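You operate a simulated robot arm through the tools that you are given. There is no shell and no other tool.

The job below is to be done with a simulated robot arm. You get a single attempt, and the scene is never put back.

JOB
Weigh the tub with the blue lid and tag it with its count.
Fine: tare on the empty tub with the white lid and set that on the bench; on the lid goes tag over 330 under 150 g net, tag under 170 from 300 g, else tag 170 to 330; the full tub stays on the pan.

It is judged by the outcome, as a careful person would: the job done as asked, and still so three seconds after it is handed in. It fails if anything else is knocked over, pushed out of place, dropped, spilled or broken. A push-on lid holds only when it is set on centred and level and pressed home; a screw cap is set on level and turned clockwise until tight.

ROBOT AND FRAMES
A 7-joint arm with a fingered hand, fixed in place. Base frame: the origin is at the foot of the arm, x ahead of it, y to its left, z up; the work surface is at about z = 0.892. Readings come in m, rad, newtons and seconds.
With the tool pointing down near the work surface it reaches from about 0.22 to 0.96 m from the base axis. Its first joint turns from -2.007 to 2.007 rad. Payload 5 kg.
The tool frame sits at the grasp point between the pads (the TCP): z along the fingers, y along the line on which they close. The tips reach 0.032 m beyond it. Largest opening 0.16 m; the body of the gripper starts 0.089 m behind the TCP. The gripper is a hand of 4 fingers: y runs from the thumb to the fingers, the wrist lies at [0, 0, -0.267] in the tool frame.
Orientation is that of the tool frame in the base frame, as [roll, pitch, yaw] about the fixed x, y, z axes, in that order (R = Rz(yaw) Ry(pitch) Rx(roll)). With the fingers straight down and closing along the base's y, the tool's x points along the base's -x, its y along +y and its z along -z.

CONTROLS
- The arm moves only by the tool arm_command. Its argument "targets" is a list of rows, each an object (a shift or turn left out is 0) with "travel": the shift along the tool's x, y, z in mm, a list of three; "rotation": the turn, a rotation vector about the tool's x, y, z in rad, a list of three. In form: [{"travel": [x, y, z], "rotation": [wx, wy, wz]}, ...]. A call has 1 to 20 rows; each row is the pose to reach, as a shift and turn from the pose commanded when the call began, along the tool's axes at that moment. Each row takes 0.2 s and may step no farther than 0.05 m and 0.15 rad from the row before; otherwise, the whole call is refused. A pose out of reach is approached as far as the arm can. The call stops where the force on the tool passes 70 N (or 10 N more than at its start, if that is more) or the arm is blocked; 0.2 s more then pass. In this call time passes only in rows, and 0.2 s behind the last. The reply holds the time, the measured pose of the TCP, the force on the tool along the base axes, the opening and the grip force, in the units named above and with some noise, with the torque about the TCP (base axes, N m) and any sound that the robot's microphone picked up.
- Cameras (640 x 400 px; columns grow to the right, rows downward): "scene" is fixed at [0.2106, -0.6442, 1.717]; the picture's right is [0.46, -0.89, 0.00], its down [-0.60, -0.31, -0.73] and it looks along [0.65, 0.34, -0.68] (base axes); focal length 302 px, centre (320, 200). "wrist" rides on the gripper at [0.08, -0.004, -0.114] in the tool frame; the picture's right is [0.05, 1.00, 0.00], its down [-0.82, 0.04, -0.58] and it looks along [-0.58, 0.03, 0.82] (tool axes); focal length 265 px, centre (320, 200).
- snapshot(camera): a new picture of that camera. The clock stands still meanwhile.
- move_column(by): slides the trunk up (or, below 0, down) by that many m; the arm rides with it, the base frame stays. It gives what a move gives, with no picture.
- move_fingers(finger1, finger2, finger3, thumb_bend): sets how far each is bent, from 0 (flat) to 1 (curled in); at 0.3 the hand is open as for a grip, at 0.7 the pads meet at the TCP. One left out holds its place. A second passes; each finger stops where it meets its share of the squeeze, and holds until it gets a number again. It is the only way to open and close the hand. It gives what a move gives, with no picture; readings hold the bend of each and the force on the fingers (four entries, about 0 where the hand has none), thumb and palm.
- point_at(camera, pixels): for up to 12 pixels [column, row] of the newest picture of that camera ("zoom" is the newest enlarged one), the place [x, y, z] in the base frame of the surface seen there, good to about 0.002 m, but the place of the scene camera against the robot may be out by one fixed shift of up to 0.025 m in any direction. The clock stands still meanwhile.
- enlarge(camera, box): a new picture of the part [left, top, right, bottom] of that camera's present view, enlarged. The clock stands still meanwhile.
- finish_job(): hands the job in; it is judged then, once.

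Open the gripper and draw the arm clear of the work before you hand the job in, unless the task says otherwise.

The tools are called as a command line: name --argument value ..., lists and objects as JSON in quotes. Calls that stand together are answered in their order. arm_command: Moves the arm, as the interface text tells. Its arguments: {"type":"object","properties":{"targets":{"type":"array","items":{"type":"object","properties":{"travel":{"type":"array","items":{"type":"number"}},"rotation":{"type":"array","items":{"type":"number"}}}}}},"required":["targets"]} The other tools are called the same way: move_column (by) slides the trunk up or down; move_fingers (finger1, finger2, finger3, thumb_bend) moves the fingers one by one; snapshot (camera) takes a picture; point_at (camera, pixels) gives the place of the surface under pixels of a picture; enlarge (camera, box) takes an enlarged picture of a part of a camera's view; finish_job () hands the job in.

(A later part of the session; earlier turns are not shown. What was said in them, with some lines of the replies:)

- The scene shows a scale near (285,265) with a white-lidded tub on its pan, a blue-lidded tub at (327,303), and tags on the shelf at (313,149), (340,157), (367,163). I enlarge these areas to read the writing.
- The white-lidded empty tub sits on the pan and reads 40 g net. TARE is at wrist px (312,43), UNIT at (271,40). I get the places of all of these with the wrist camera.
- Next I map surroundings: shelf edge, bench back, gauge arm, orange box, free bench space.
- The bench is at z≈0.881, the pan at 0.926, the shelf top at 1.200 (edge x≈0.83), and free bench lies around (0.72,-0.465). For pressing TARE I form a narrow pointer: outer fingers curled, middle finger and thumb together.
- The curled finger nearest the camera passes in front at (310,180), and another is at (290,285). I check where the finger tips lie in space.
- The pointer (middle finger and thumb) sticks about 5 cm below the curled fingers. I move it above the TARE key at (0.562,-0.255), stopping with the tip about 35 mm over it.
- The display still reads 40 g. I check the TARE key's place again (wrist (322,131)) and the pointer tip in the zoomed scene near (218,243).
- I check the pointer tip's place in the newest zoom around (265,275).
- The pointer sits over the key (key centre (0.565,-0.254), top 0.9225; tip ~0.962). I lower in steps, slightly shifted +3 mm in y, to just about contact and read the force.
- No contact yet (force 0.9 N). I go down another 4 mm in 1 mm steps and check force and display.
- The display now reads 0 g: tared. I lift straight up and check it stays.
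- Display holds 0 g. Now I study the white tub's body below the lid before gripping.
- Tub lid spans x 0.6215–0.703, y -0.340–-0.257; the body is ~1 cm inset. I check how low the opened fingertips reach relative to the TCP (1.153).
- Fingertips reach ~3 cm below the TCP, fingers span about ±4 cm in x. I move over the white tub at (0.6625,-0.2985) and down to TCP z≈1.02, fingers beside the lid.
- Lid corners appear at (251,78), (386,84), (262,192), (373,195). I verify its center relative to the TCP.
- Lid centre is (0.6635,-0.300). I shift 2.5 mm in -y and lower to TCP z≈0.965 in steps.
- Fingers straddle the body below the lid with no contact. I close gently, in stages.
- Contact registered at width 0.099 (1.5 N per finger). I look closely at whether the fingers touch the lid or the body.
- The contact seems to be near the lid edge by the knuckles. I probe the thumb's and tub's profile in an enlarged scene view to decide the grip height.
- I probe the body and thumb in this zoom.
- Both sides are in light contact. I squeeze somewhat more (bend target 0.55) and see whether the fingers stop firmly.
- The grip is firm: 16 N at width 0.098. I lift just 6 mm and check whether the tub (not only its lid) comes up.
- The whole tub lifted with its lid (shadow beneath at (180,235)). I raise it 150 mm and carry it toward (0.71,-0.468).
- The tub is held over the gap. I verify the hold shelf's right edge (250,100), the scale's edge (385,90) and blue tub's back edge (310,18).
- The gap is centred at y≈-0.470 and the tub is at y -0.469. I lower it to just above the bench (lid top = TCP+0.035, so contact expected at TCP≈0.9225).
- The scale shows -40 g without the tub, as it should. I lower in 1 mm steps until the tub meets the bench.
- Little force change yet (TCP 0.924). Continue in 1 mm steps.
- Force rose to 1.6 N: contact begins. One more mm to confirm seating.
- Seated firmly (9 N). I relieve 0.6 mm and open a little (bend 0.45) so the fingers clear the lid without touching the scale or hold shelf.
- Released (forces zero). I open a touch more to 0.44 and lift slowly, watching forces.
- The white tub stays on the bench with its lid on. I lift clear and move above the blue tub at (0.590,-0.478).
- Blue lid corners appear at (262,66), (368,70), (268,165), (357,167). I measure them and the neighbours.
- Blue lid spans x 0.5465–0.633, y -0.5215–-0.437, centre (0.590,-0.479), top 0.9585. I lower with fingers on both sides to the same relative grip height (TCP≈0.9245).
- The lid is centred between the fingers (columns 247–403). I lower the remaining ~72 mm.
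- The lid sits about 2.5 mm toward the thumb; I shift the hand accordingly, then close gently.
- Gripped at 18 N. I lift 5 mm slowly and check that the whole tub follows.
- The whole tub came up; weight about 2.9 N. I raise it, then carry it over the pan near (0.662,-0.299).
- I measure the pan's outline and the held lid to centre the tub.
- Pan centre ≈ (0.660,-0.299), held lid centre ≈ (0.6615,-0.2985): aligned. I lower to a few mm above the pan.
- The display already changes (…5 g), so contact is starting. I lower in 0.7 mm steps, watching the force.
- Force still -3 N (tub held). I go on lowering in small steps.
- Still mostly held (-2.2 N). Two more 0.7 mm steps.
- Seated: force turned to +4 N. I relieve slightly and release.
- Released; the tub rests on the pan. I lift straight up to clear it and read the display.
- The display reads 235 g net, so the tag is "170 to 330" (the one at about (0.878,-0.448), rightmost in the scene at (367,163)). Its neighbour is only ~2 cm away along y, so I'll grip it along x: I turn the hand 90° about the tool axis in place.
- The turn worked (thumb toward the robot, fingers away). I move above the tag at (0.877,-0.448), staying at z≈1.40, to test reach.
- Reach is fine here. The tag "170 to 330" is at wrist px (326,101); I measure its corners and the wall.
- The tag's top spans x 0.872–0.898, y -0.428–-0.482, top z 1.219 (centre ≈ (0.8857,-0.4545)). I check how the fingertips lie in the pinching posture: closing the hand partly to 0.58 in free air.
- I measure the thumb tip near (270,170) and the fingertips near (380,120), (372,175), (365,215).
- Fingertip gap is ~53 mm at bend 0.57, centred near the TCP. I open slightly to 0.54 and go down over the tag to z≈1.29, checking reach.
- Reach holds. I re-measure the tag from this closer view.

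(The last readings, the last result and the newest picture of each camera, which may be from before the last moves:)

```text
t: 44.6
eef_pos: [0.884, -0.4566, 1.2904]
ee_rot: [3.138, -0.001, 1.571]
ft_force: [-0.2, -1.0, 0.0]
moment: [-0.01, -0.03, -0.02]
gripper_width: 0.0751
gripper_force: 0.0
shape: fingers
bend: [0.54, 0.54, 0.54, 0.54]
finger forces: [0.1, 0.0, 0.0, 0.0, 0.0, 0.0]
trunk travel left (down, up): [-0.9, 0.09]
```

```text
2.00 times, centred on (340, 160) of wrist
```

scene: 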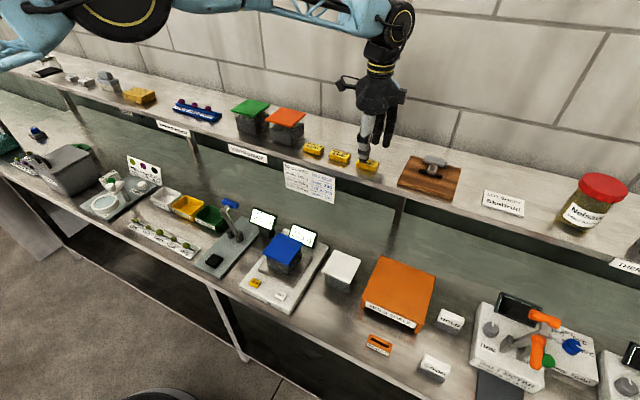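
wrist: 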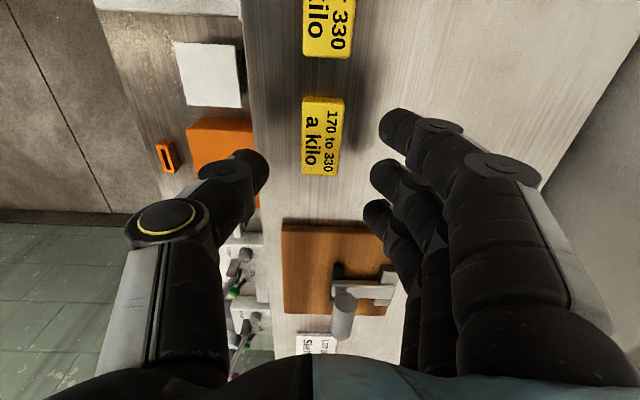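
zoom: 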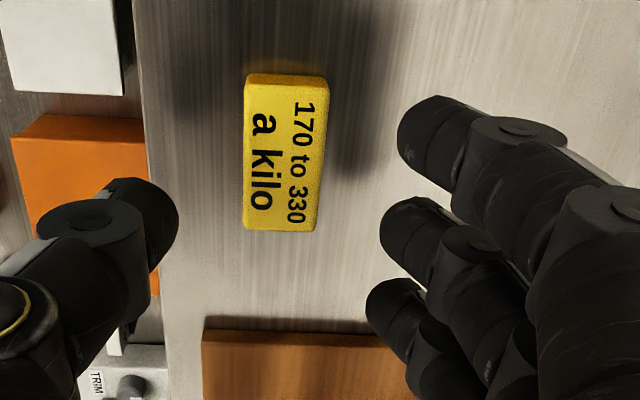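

Tag centre (0.885,-0.4545), fingers' midpoint x≈0.884. I lower to TCP z≈1.237 so the tips are ~5 mm above the shelf.

arm_command --targets '[{"travel": [0, 1, 20]}, {"travel": [0, 1, 38]}, {"travel": [0, 1, 47]}, {"travel": [0, 1, 52]}]'

snapshot --camera "wrist"

enlarge --camera "scene" --box '[320, 80, 440, 200]'

```text
t: 45.6
eef_pos: [0.8837, -0.456, 1.2403]
ee_rot: [3.139, 0.004, 1.571]
ft_force: [-0.5, 1.2, 16.4]
moment: [0.04, 0.76, -0.07]
gripper_width: 0.0745
gripper_force: 8.2
shape: fingers
bend: [0.54, 0.54, 0.54, 0.54]
finger forces: [0.0, 0.1, 0.1, 0.0, 16.4, 0.1]
trunk travel left (down, up): [-0.9, 0.09]
```

```text
taken
```

wrist: 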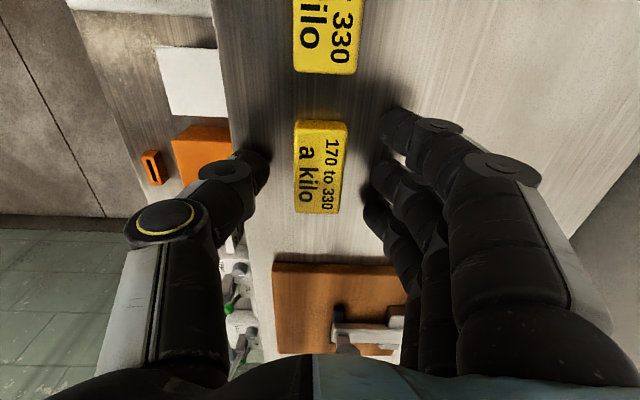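

```text
3.33 times, centred on (380, 140) of scene
```

zoom: 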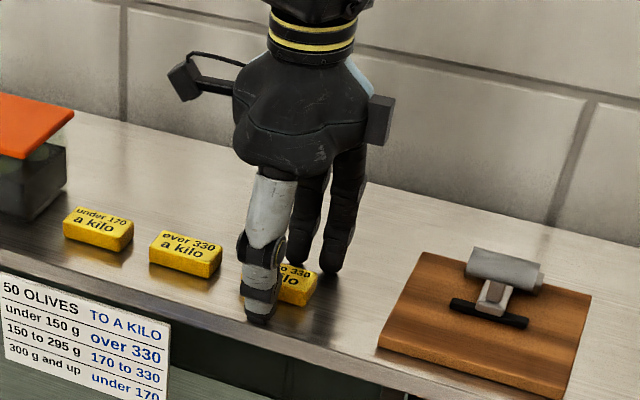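

The thumb tip touches the shelf (16 N) at TCP 1.240. I raise 3 mm, then begin closing the fingers.

arm_command --targets '[{"travel": [0, 0, -2]}, {"travel": [0, 0, -3.5]}]'

move_fingers --finger1 0.59 --finger2 0.59 --finger3 0.59 --thumb_bend 0.59

snapshot --camera "wrist"

enlarge --camera "scene" --box '[330, 110, 410, 190]'

```text
t: 46.2
eef_pos: [0.8858, -0.4546, 1.2413]
ee_rot: [3.14, -0.001, 1.571]
ft_force: [0.6, -1.4, 8.6]
moment: [-0.09, 0.32, 0.11]
gripper_width: 0.074
gripper_force: 4.5
shape: fingers
bend: [0.54, 0.54, 0.54, 0.54]
finger forces: [0.0, 0.0, 0.0, 0.0, 8.5, 0.1]
trunk travel left (down, up): [-0.9, 0.09]
```

```text
t: 47.2
eef_pos: [0.8859, -0.4544, 1.2391]
ee_rot: [3.142, 0.0, 1.572]
ft_force: [0.4, -0.6, 0.1]
moment: [-0.03, 0.03, -0.03]
gripper_width: 0.058
gripper_force: 0.0
shape: fingers
bend: [0.59, 0.59, 0.59, 0.59]
finger forces: [0.1, 0.0, 0.1, 0.0, 0.1, 0.0]
trunk travel left (down, up): [-0.9, 0.09]
```

```text
taken
```

wrist: 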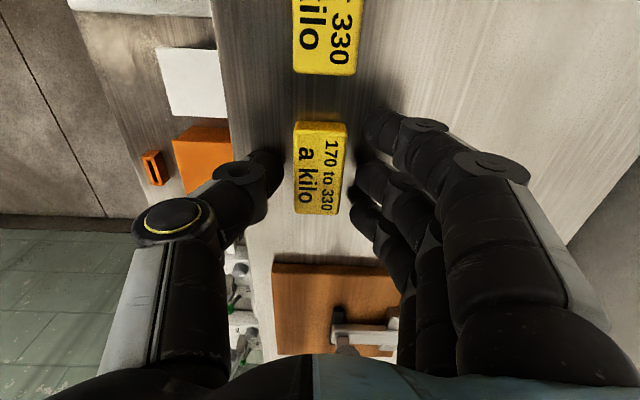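

```text
5.00 times, centred on (370, 150) of scene
```

zoom: 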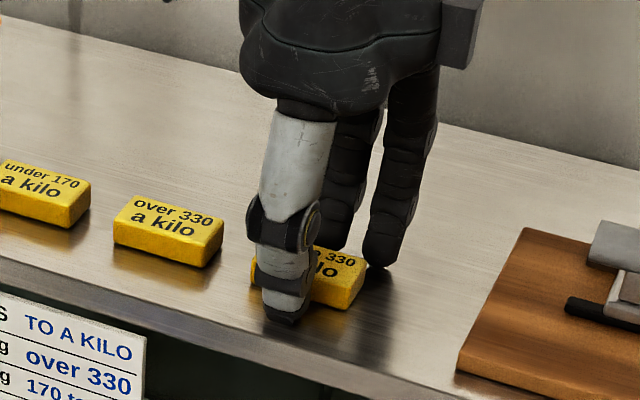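

Forces are zero and the fingertips flank the tag evenly (thumb at col 283, fingers at ~358; tag cols 295–347). I close in further stages.

move_fingers --finger1 0.63 --finger2 0.63 --finger3 0.63 --thumb_bend 0.63

snapshot --camera "wrist"

```text
t: 48.2
eef_pos: [0.8857, -0.4551, 1.2404]
ee_rot: [3.14, 0.001, 1.571]
ft_force: [-0.1, -1.0, 0.3]
moment: [0.04, 0.01, 0.02]
gripper_width: 0.0449
gripper_force: 1.1
shape: fingers
bend: [0.63, 0.63, 0.63, 0.63]
finger forces: [0.3, 0.3, 0.3, 0.0, 0.8, 0.0]
trunk travel left (down, up): [-0.9, 0.09]
```

```text
taken
```

wrist: 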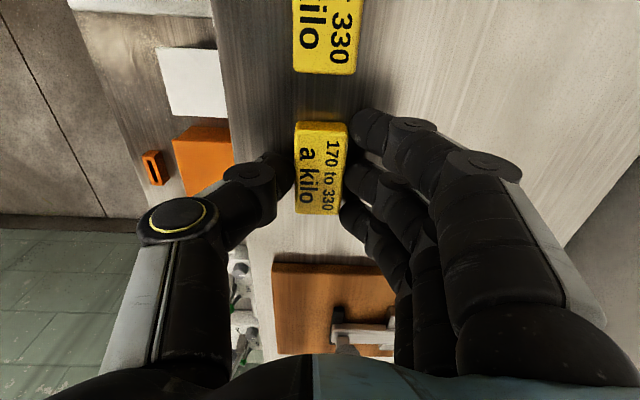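

Contact is just beginning (0.3 N each). I lower 2 mm for a deeper bite and squeeze to 0.68.

arm_command --targets '[{"travel": [0, 0, 1]}, {"travel": [0, 0, 2]}]'

move_fingers --finger1 0.68 --finger2 0.68 --finger3 0.68 --thumb_bend 0.68

snapshot --camera "wrist"

enlarge --camera "scene" --box '[330, 110, 410, 190]'

```text
t: 48.8
eef_pos: [0.8859, -0.4552, 1.2382]
ee_rot: [3.141, 0.0, 1.57]
ft_force: [-0.4, -0.1, 0.3]
moment: [0.0, -0.01, 0.01]
gripper_width: 0.0448
gripper_force: 1.2
shape: fingers
bend: [0.63, 0.63, 0.63, 0.63]
finger forces: [0.3, 0.3, 0.3, 0.0, 1.3, 0.0]
trunk travel left (down, up): [-0.9, 0.09]
```

```text
t: 49.8
eef_pos: [0.8853, -0.4546, 1.2392]
ee_rot: [3.141, 0.0, 1.572]
ft_force: [0.2, 0.0, -0.2]
moment: [0.01, -0.02, 0.0]
gripper_width: 0.0425
gripper_force: 10.8
shape: fingers
bend: [0.64, 0.64, 0.64, 0.65]
finger forces: [3.5, 3.7, 3.5, 0.1, 10.7, 0.0]
trunk travel left (down, up): [-0.9, 0.09]
```

```text
taken
```

wrist: 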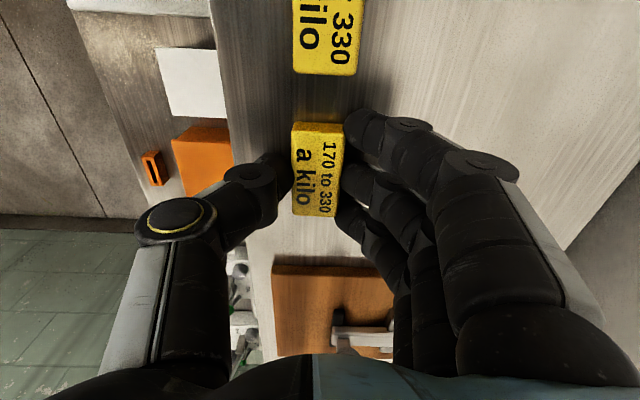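

```text
5.00 times, centred on (370, 150) of scene
```

zoom: 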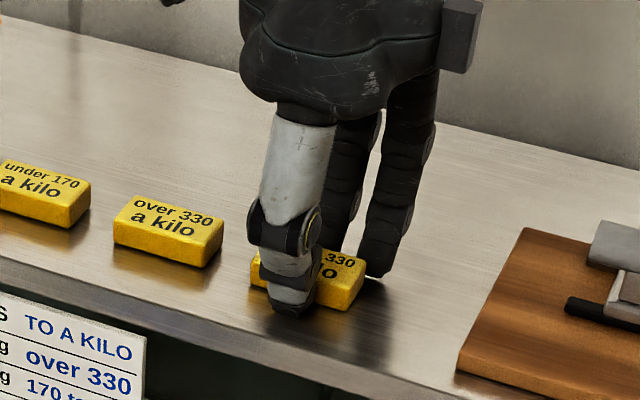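

Tag gripped at ~10.8 N. I lift it slowly and check.

arm_command --targets '[{"travel": [0, 0, -3]}, {"travel": [0, 0, -8]}, {"travel": [0, 0, -20]}, {"travel": [0, 0, -35]}]'

snapshot --camera "wrist"

enlarge --camera "scene" --box '[320, 80, 440, 200]'

```text
t: 50.8
eef_pos: [0.8847, -0.4537, 1.2737]
ee_rot: [3.139, -0.001, 1.569]
ft_force: [-0.5, 0.8, -1.1]
moment: [0.01, -0.02, -0.02]
gripper_width: 0.0424
gripper_force: 10.1
shape: fingers
bend: [0.64, 0.64, 0.64, 0.65]
finger forces: [3.4, 3.6, 3.5, 0.1, 10.7, 0.0]
trunk travel left (down, up): [-0.9, 0.09]
```

```text
taken
```

wrist: 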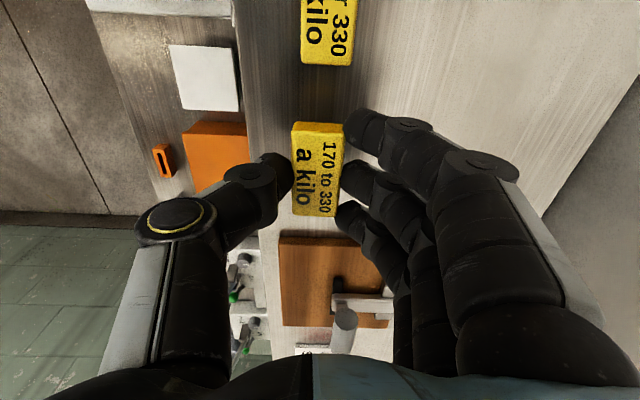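

```text
3.33 times, centred on (380, 140) of scene
```

zoom: 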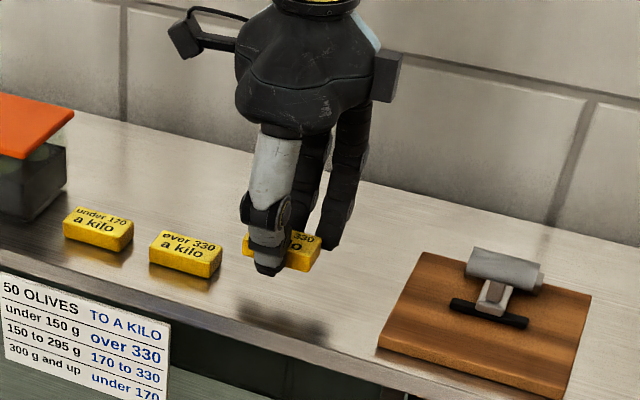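

The tag is lifted level. I raise it and carry it over to above the blue tub at (0.662,-0.2985).

arm_command --targets '[{"travel": [0, 0, -35]}, {"travel": [0, 0, -65]}, {"travel": [26, -37, -65]}, {"travel": [52, -74, -65]}, {"travel": [78, -111, -65]}, {"travel": [104, -148, -65]}, {"travel": [130, -186, -65]}, {"travel": [155, -223, -65]}]'

snapshot --camera "wrist"

snapshot --camera "scene"

```text
t: 52.6
eef_pos: [0.6616, -0.2981, 1.3431]
ee_rot: [3.14, 0.0, 1.571]
ft_force: [-0.1, -0.4, 0.0]
moment: [-0.02, -0.05, -0.03]
gripper_width: 0.0419
gripper_force: 10.6
shape: fingers
bend: [0.65, 0.65, 0.65, 0.65]
finger forces: [3.4, 3.6, 3.5, 0.0, 10.6, 0.0]
trunk travel left (down, up): [-0.9, 0.09]
```

```text
taken
```

wrist: 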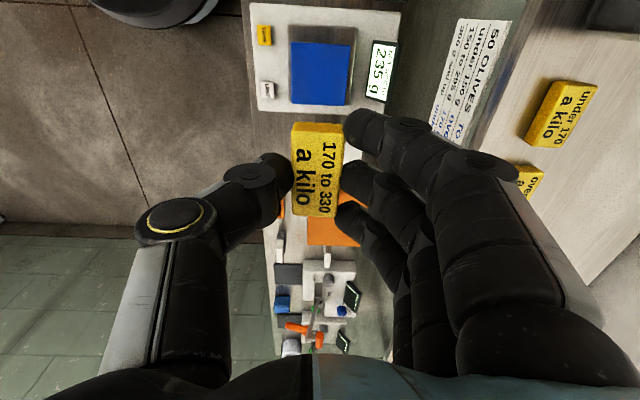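

```text
taken
```

scene: 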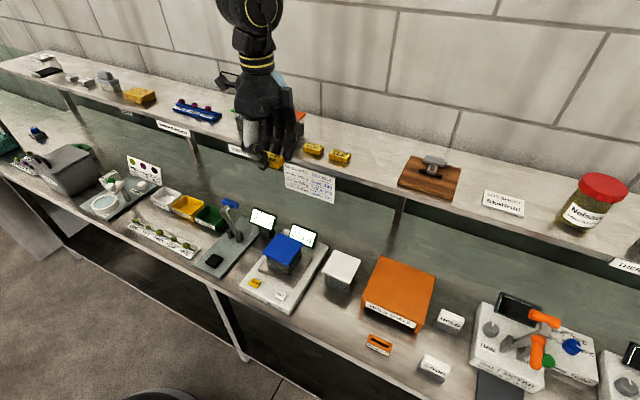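

The tag is held over the tub; display still 235 g. I measure the blue lid and the held tag for alignment.

point_at --camera "wrist" --pixels '[[294, 45], [348, 46], [294, 102], [342, 103], [320, 73], [296, 127], [340, 129], [297, 210], [334, 213], [318, 165], [382, 70], [290, 70]]'

enlarge --camera "wrist" --box '[220, 10, 420, 230]'

```text
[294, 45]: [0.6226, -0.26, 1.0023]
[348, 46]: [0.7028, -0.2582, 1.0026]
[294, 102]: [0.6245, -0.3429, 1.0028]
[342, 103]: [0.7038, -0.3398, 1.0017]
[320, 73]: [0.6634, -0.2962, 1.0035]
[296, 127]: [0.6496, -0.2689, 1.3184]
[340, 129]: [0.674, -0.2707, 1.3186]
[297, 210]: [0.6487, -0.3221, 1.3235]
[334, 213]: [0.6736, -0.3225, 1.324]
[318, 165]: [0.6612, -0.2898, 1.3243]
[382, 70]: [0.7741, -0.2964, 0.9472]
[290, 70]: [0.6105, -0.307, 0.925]
```

```text
1.82 times, centred on (320, 120) of wrist
```

zoom: 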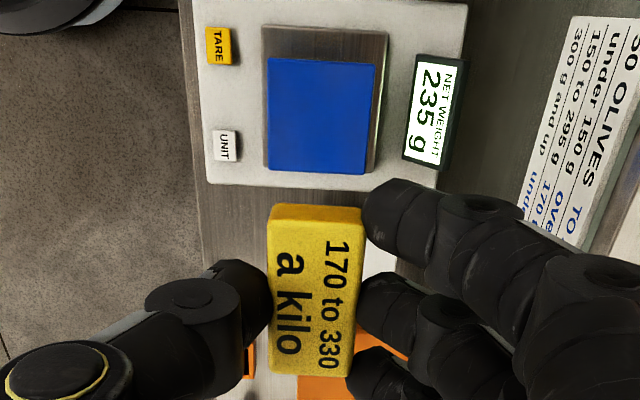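

Lid centre (0.663,-0.3005), tag centre (0.6615,-0.296). I correct by +1.5 mm x / -4 mm y and lower to ~10 mm above the lid.

arm_command --targets '[{"travel": [-4, 1.5, 45]}, {"travel": [-4, 1.5, 90]}, {"travel": [-4, 1.5, 135]}, {"travel": [-4, 1.5, 180]}, {"travel": [-4, 1.5, 225]}, {"travel": [-4, 1.5, 260]}, {"travel": [-4, 1.5, 283]}, {"travel": [-4, 1.5, 292]}]'

snapshot --camera "wrist"

enlarge --camera "scene" --box '[230, 190, 340, 300]'

```text
t: 54.4
eef_pos: [0.664, -0.3029, 1.046]
ee_rot: [3.139, -0.001, 1.571]
ft_force: [-1.0, 0.0, -0.1]
moment: [-0.01, 0.03, 0.02]
gripper_width: 0.0419
gripper_force: 10.5
shape: fingers
bend: [0.65, 0.65, 0.65, 0.65]
finger forces: [3.4, 3.5, 3.4, 0.0, 10.3, 0.0]
trunk travel left (down, up): [-0.9, 0.09]
```

```text
taken
```

wrist: 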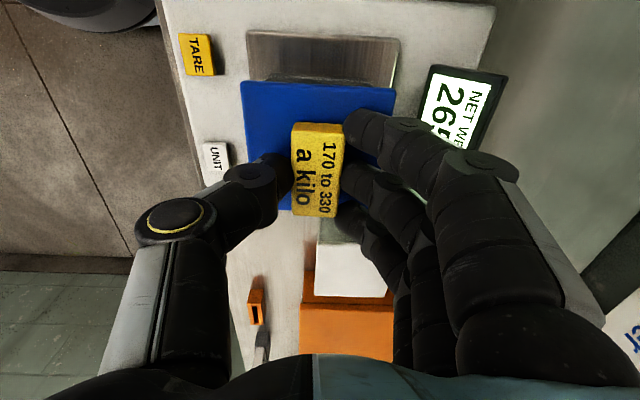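

```text
3.64 times, centred on (285, 245) of scene
```

zoom: 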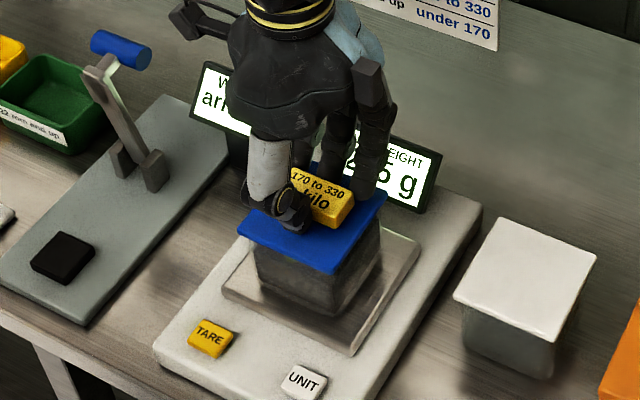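

No contact yet. I lower in 1 mm steps until the tag meets the lid.

arm_command --targets '[{"travel": [0, 0, 1]}, {"travel": [0, 0, 2]}, {"travel": [0, 0, 3]}, {"travel": [0, 0, 4]}]'

enlarge --camera "scene" --box '[255, 215, 315, 275]'

```text
t: 55.4
eef_pos: [0.6643, -0.304, 1.0436]
ee_rot: [3.14, 0.001, 1.57]
ft_force: [0.0, -0.8, -0.8]
moment: [-0.01, -0.06, -0.04]
gripper_width: 0.042
gripper_force: 9.9
shape: fingers
bend: [0.65, 0.65, 0.65, 0.65]
finger forces: [3.4, 3.6, 3.4, 0.1, 10.3, 0.0]
trunk travel left (down, up): [-0.9, 0.09]
```

```text
6.67 times, centred on (285, 245) of scene
```

zoom: 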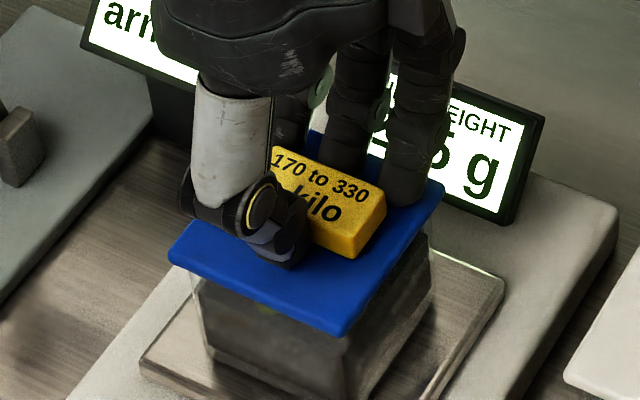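

Very close now, no force yet. Continue in 0.7 mm steps.

arm_command --targets '[{"travel": [0, 0, 0.7]}, {"travel": [0, 0, 1.4]}, {"travel": [0, 0, 2.1]}]'

```text
t: 56.2
eef_pos: [0.6652, -0.304, 1.0413]
ee_rot: [3.139, -0.001, 1.573]
ft_force: [0.0, -0.1, -0.1]
moment: [-0.02, 0.02, -0.01]
gripper_width: 0.042
gripper_force: 10.1
shape: fingers
bend: [0.65, 0.65, 0.65, 0.65]
finger forces: [3.4, 3.5, 3.3, 0.1, 10.2, 0.1]
trunk travel left (down, up): [-0.9, 0.09]
```

Force still near zero at TCP 1.0413; two more small steps.

arm_command --targets '[{"travel": [0, 0, 0.6]}, {"travel": [0, 0, 1.2]}]'

enlarge --camera "scene" --box '[255, 215, 315, 275]'

```text
t: 56.8
eef_pos: [0.6656, -0.3024, 1.0408]
ee_rot: [3.139, 0.0, 1.572]
ft_force: [0.8, -0.8, 4.1]
moment: [-0.03, 0.01, 0.0]
gripper_width: 0.0417
gripper_force: 10.9
shape: fingers
bend: [0.65, 0.65, 0.65, 0.65]
finger forces: [3.7, 3.9, 4.0, 0.1, 11.1, 0.0]
trunk travel left (down, up): [-0.9, 0.09]
```

```text
6.67 times, centred on (285, 245) of scene
```

zoom: 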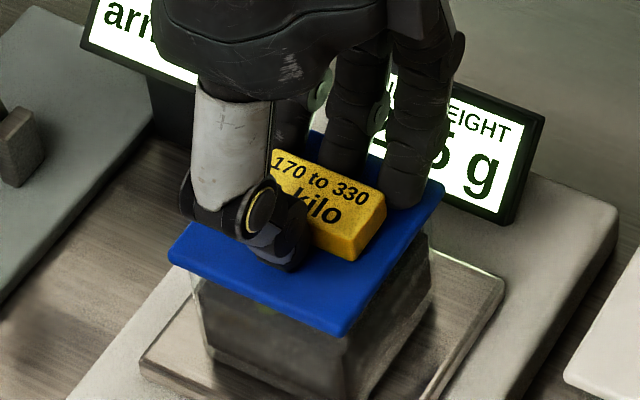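

The tag sits on the lid (4 N). I release in small stages, because the thumb tip reaches lower as it opens: first to 0.615.

move_fingers --finger1 0.615 --finger2 0.615 --finger3 0.615 --thumb_bend 0.615

arm_command --targets '[{"travel": [0, 0, -1.5]}, {"travel": [0, 0, -3]}]'

move_fingers --finger1 0.585 --finger2 0.585 --finger3 0.585 --thumb_bend 0.585

snapshot --camera "wrist"

enlarge --camera "scene" --box '[255, 215, 315, 275]'

```text
t: 57.8
eef_pos: [0.6653, -0.3031, 1.0421]
ee_rot: [-3.141, 0.001, 1.572]
ft_force: [2.2, -1.8, 16.4]
moment: [-0.05, 0.14, 0.02]
gripper_width: 0.0475
gripper_force: 8.3
shape: fingers
bend: [0.61, 0.61, 0.61, 0.62]
finger forces: [1.8, 1.6, 1.4, 0.1, 11.2, 0.0]
trunk travel left (down, up): [-0.9, 0.09]
```

```text
t: 58.4
eef_pos: [0.6655, -0.3025, 1.0424]
ee_rot: [3.141, -0.003, 1.572]
ft_force: [-0.6, -0.2, -0.1]
moment: [-0.01, 0.01, 0.01]
gripper_width: 0.0497
gripper_force: 0.0
shape: fingers
bend: [0.61, 0.61, 0.61, 0.61]
finger forces: [0.0, 0.0, 0.0, 0.1, 0.1, 0.0]
trunk travel left (down, up): [-0.9, 0.09]
```

```text
t: 59.4
eef_pos: [0.6646, -0.3038, 1.0442]
ee_rot: [3.141, 0.0, 1.57]
ft_force: [0.4, 0.3, 0.5]
moment: [0.01, 0.0, -0.02]
gripper_width: 0.0601
gripper_force: 0.1
shape: fingers
bend: [0.58, 0.58, 0.58, 0.58]
finger forces: [0.0, 0.1, 0.0, 0.0, 0.0, 0.0]
trunk travel left (down, up): [-0.9, 0.09]
```

```text
taken
```

wrist: 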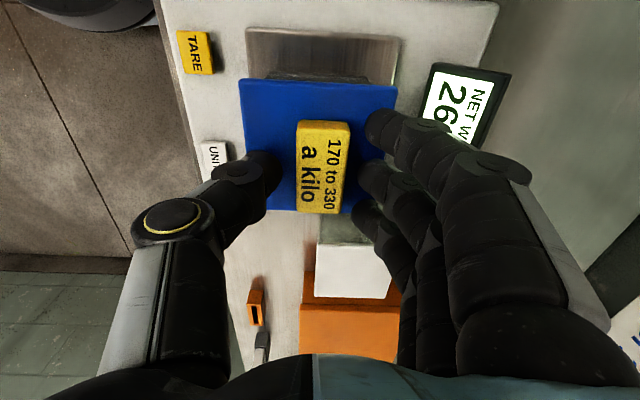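

```text
6.67 times, centred on (285, 245) of scene
```

zoom: 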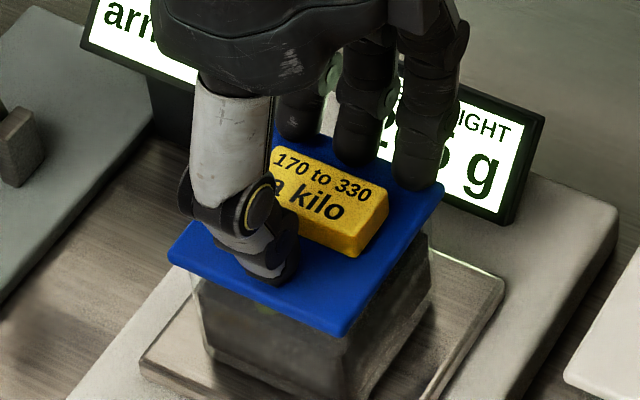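

The tag lies free and flat on the lid, fingers clear. I lift straight up slowly and then high.

arm_command --targets '[{"travel": [0, 0, -4]}, {"travel": [0, 0, -12]}, {"travel": [0, 0, -25]}, {"travel": [0, 0, -45]}, {"travel": [0, 0, -80]}, {"travel": [0, 0, -125]}, {"travel": [0, 0, -170]}, {"travel": [0, 0, -215]}, {"travel": [0, 0, -260]}, {"travel": [0, 0, -305]}, {"travel": [0, 0, -350]}]'

move_fingers --finger1 0.3 --finger2 0.3 --finger3 0.3 --thumb_bend 0.3

snapshot --camera "scene"

snapshot --camera "wrist"

enlarge --camera "scene" --box '[240, 200, 360, 320]'

```text
t: 61.8
eef_pos: [0.6656, -0.2975, 1.3945]
ee_rot: [-3.14, -0.001, 1.57]
ft_force: [-0.1, 0.8, -0.5]
moment: [-0.02, -0.05, 0.01]
gripper_width: 0.0601
gripper_force: 0.2
shape: fingers
bend: [0.58, 0.58, 0.58, 0.58]
finger forces: [0.0, 0.0, 0.1, 0.0, 0.0, 0.0]
trunk travel left (down, up): [-0.9, 0.09]
```

```text
t: 62.8
eef_pos: [0.6668, -0.2989, 1.3931]
ee_rot: [3.142, -0.001, 1.571]
ft_force: [0.1, 0.4, 0.2]
moment: [0.03, 0.01, -0.04]
gripper_width: 0.1701
gripper_force: 0.0
shape: fingers
bend: [0.3, 0.3, 0.3, 0.3]
finger forces: [0.1, 0.0, 0.1, 0.0, 0.0, 0.0]
trunk travel left (down, up): [-0.9, 0.09]
```

```text
taken
```

scene: 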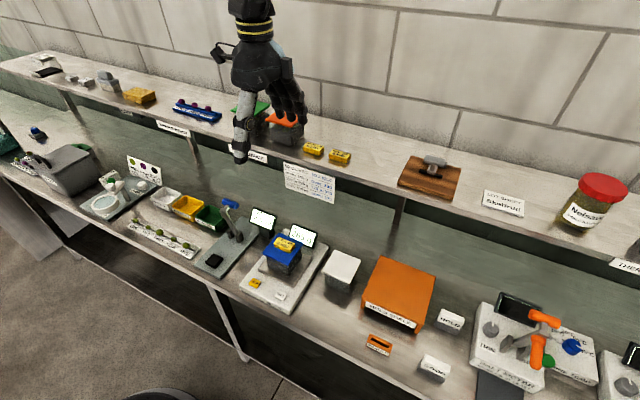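

```text
taken
```

wrist: 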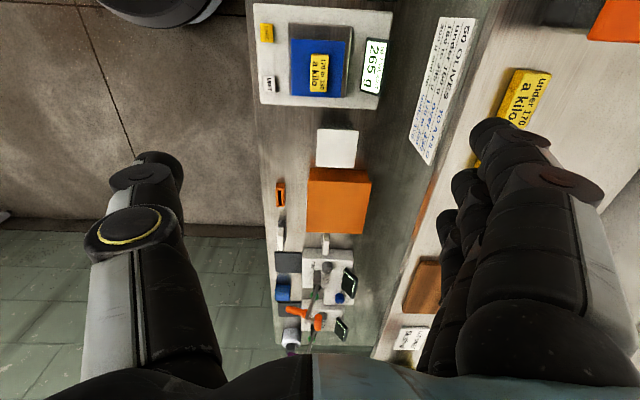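

```text
3.33 times, centred on (300, 260) of scene
```

zoom: 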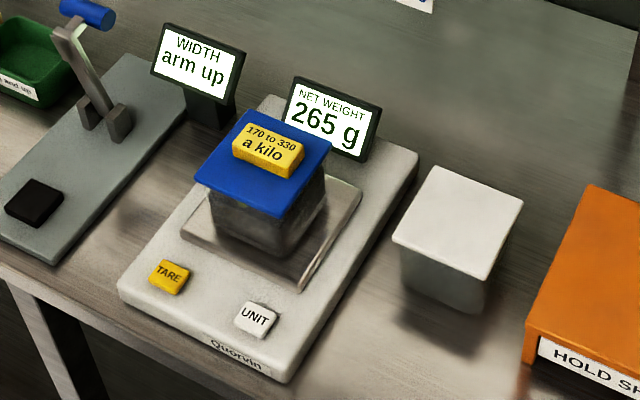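

The tag "170 to 330" lies flat on the blue lid, the full tub is on the pan (235 g + 30 g tag), and the white tub is on the bench. I draw the arm back clear and take a last look.

arm_command --targets '[{"travel": [0, -40, -10]}, {"travel": [0, -80, -20]}, {"travel": [0, -120, -30]}]'

enlarge --camera "scene" --box '[250, 210, 370, 310]'

snapshot --camera "scene"

```text
t: 63.6
eef_pos: [0.5436, -0.3024, 1.4232]
ee_rot: [3.138, 0.001, 1.571]
ft_force: [-0.9, 0.3, 1.5]
moment: [-0.04, -0.08, -0.02]
gripper_width: 0.1702
gripper_force: 0.0
shape: fingers
bend: [0.3, 0.3, 0.3, 0.3]
finger forces: [0.0, 0.1, 0.0, 0.1, 0.0, 0.1]
trunk travel left (down, up): [-0.9, 0.09]
```

```text
4.00 times, centred on (310, 260) of scene
```

zoom: 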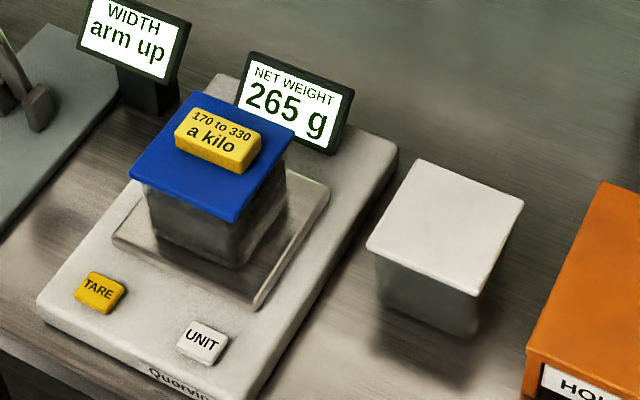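

```text
taken
```

scene: 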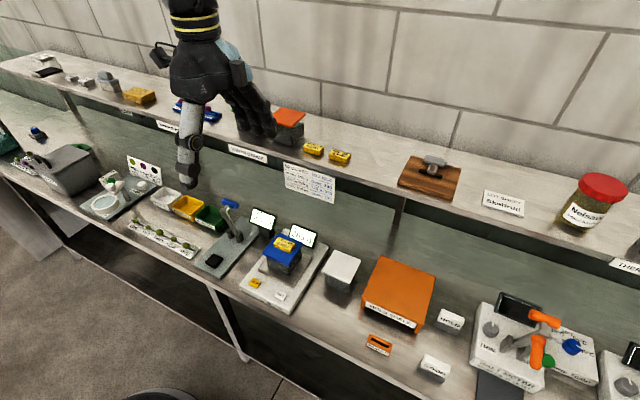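

Everything is in place: the tag is centred on the lid, the full tub is on the pan, the empty tub stands on the bench, nothing else has moved, and the hand is open and clear. I hand the job in.

finish_job

```text
The job is handed in.
```

The tub with the blue lid weighed 235 g net, so I put the "170 to 330" tag on its lid and handed the job in.

- **Tare:** I pressed TARE with the empty white-lid tub on the pan. The display went to 0 g, and I then set that tub on the bench between the scale and the hold shelf.
- **Full tub:** The blue-lid tub is on the pan with its lid on and the tag lying flat near the centre of the lid.
- **Display now:** It reads 265 g, because the tag itself adds 30 g. The 235 g was read before the tag went on.

I moved both tubs by their lids. Both lids stayed on and look level, though I did not press them down again afterwards. In the last picture nothing else had moved. The hand is open and clear of the work.
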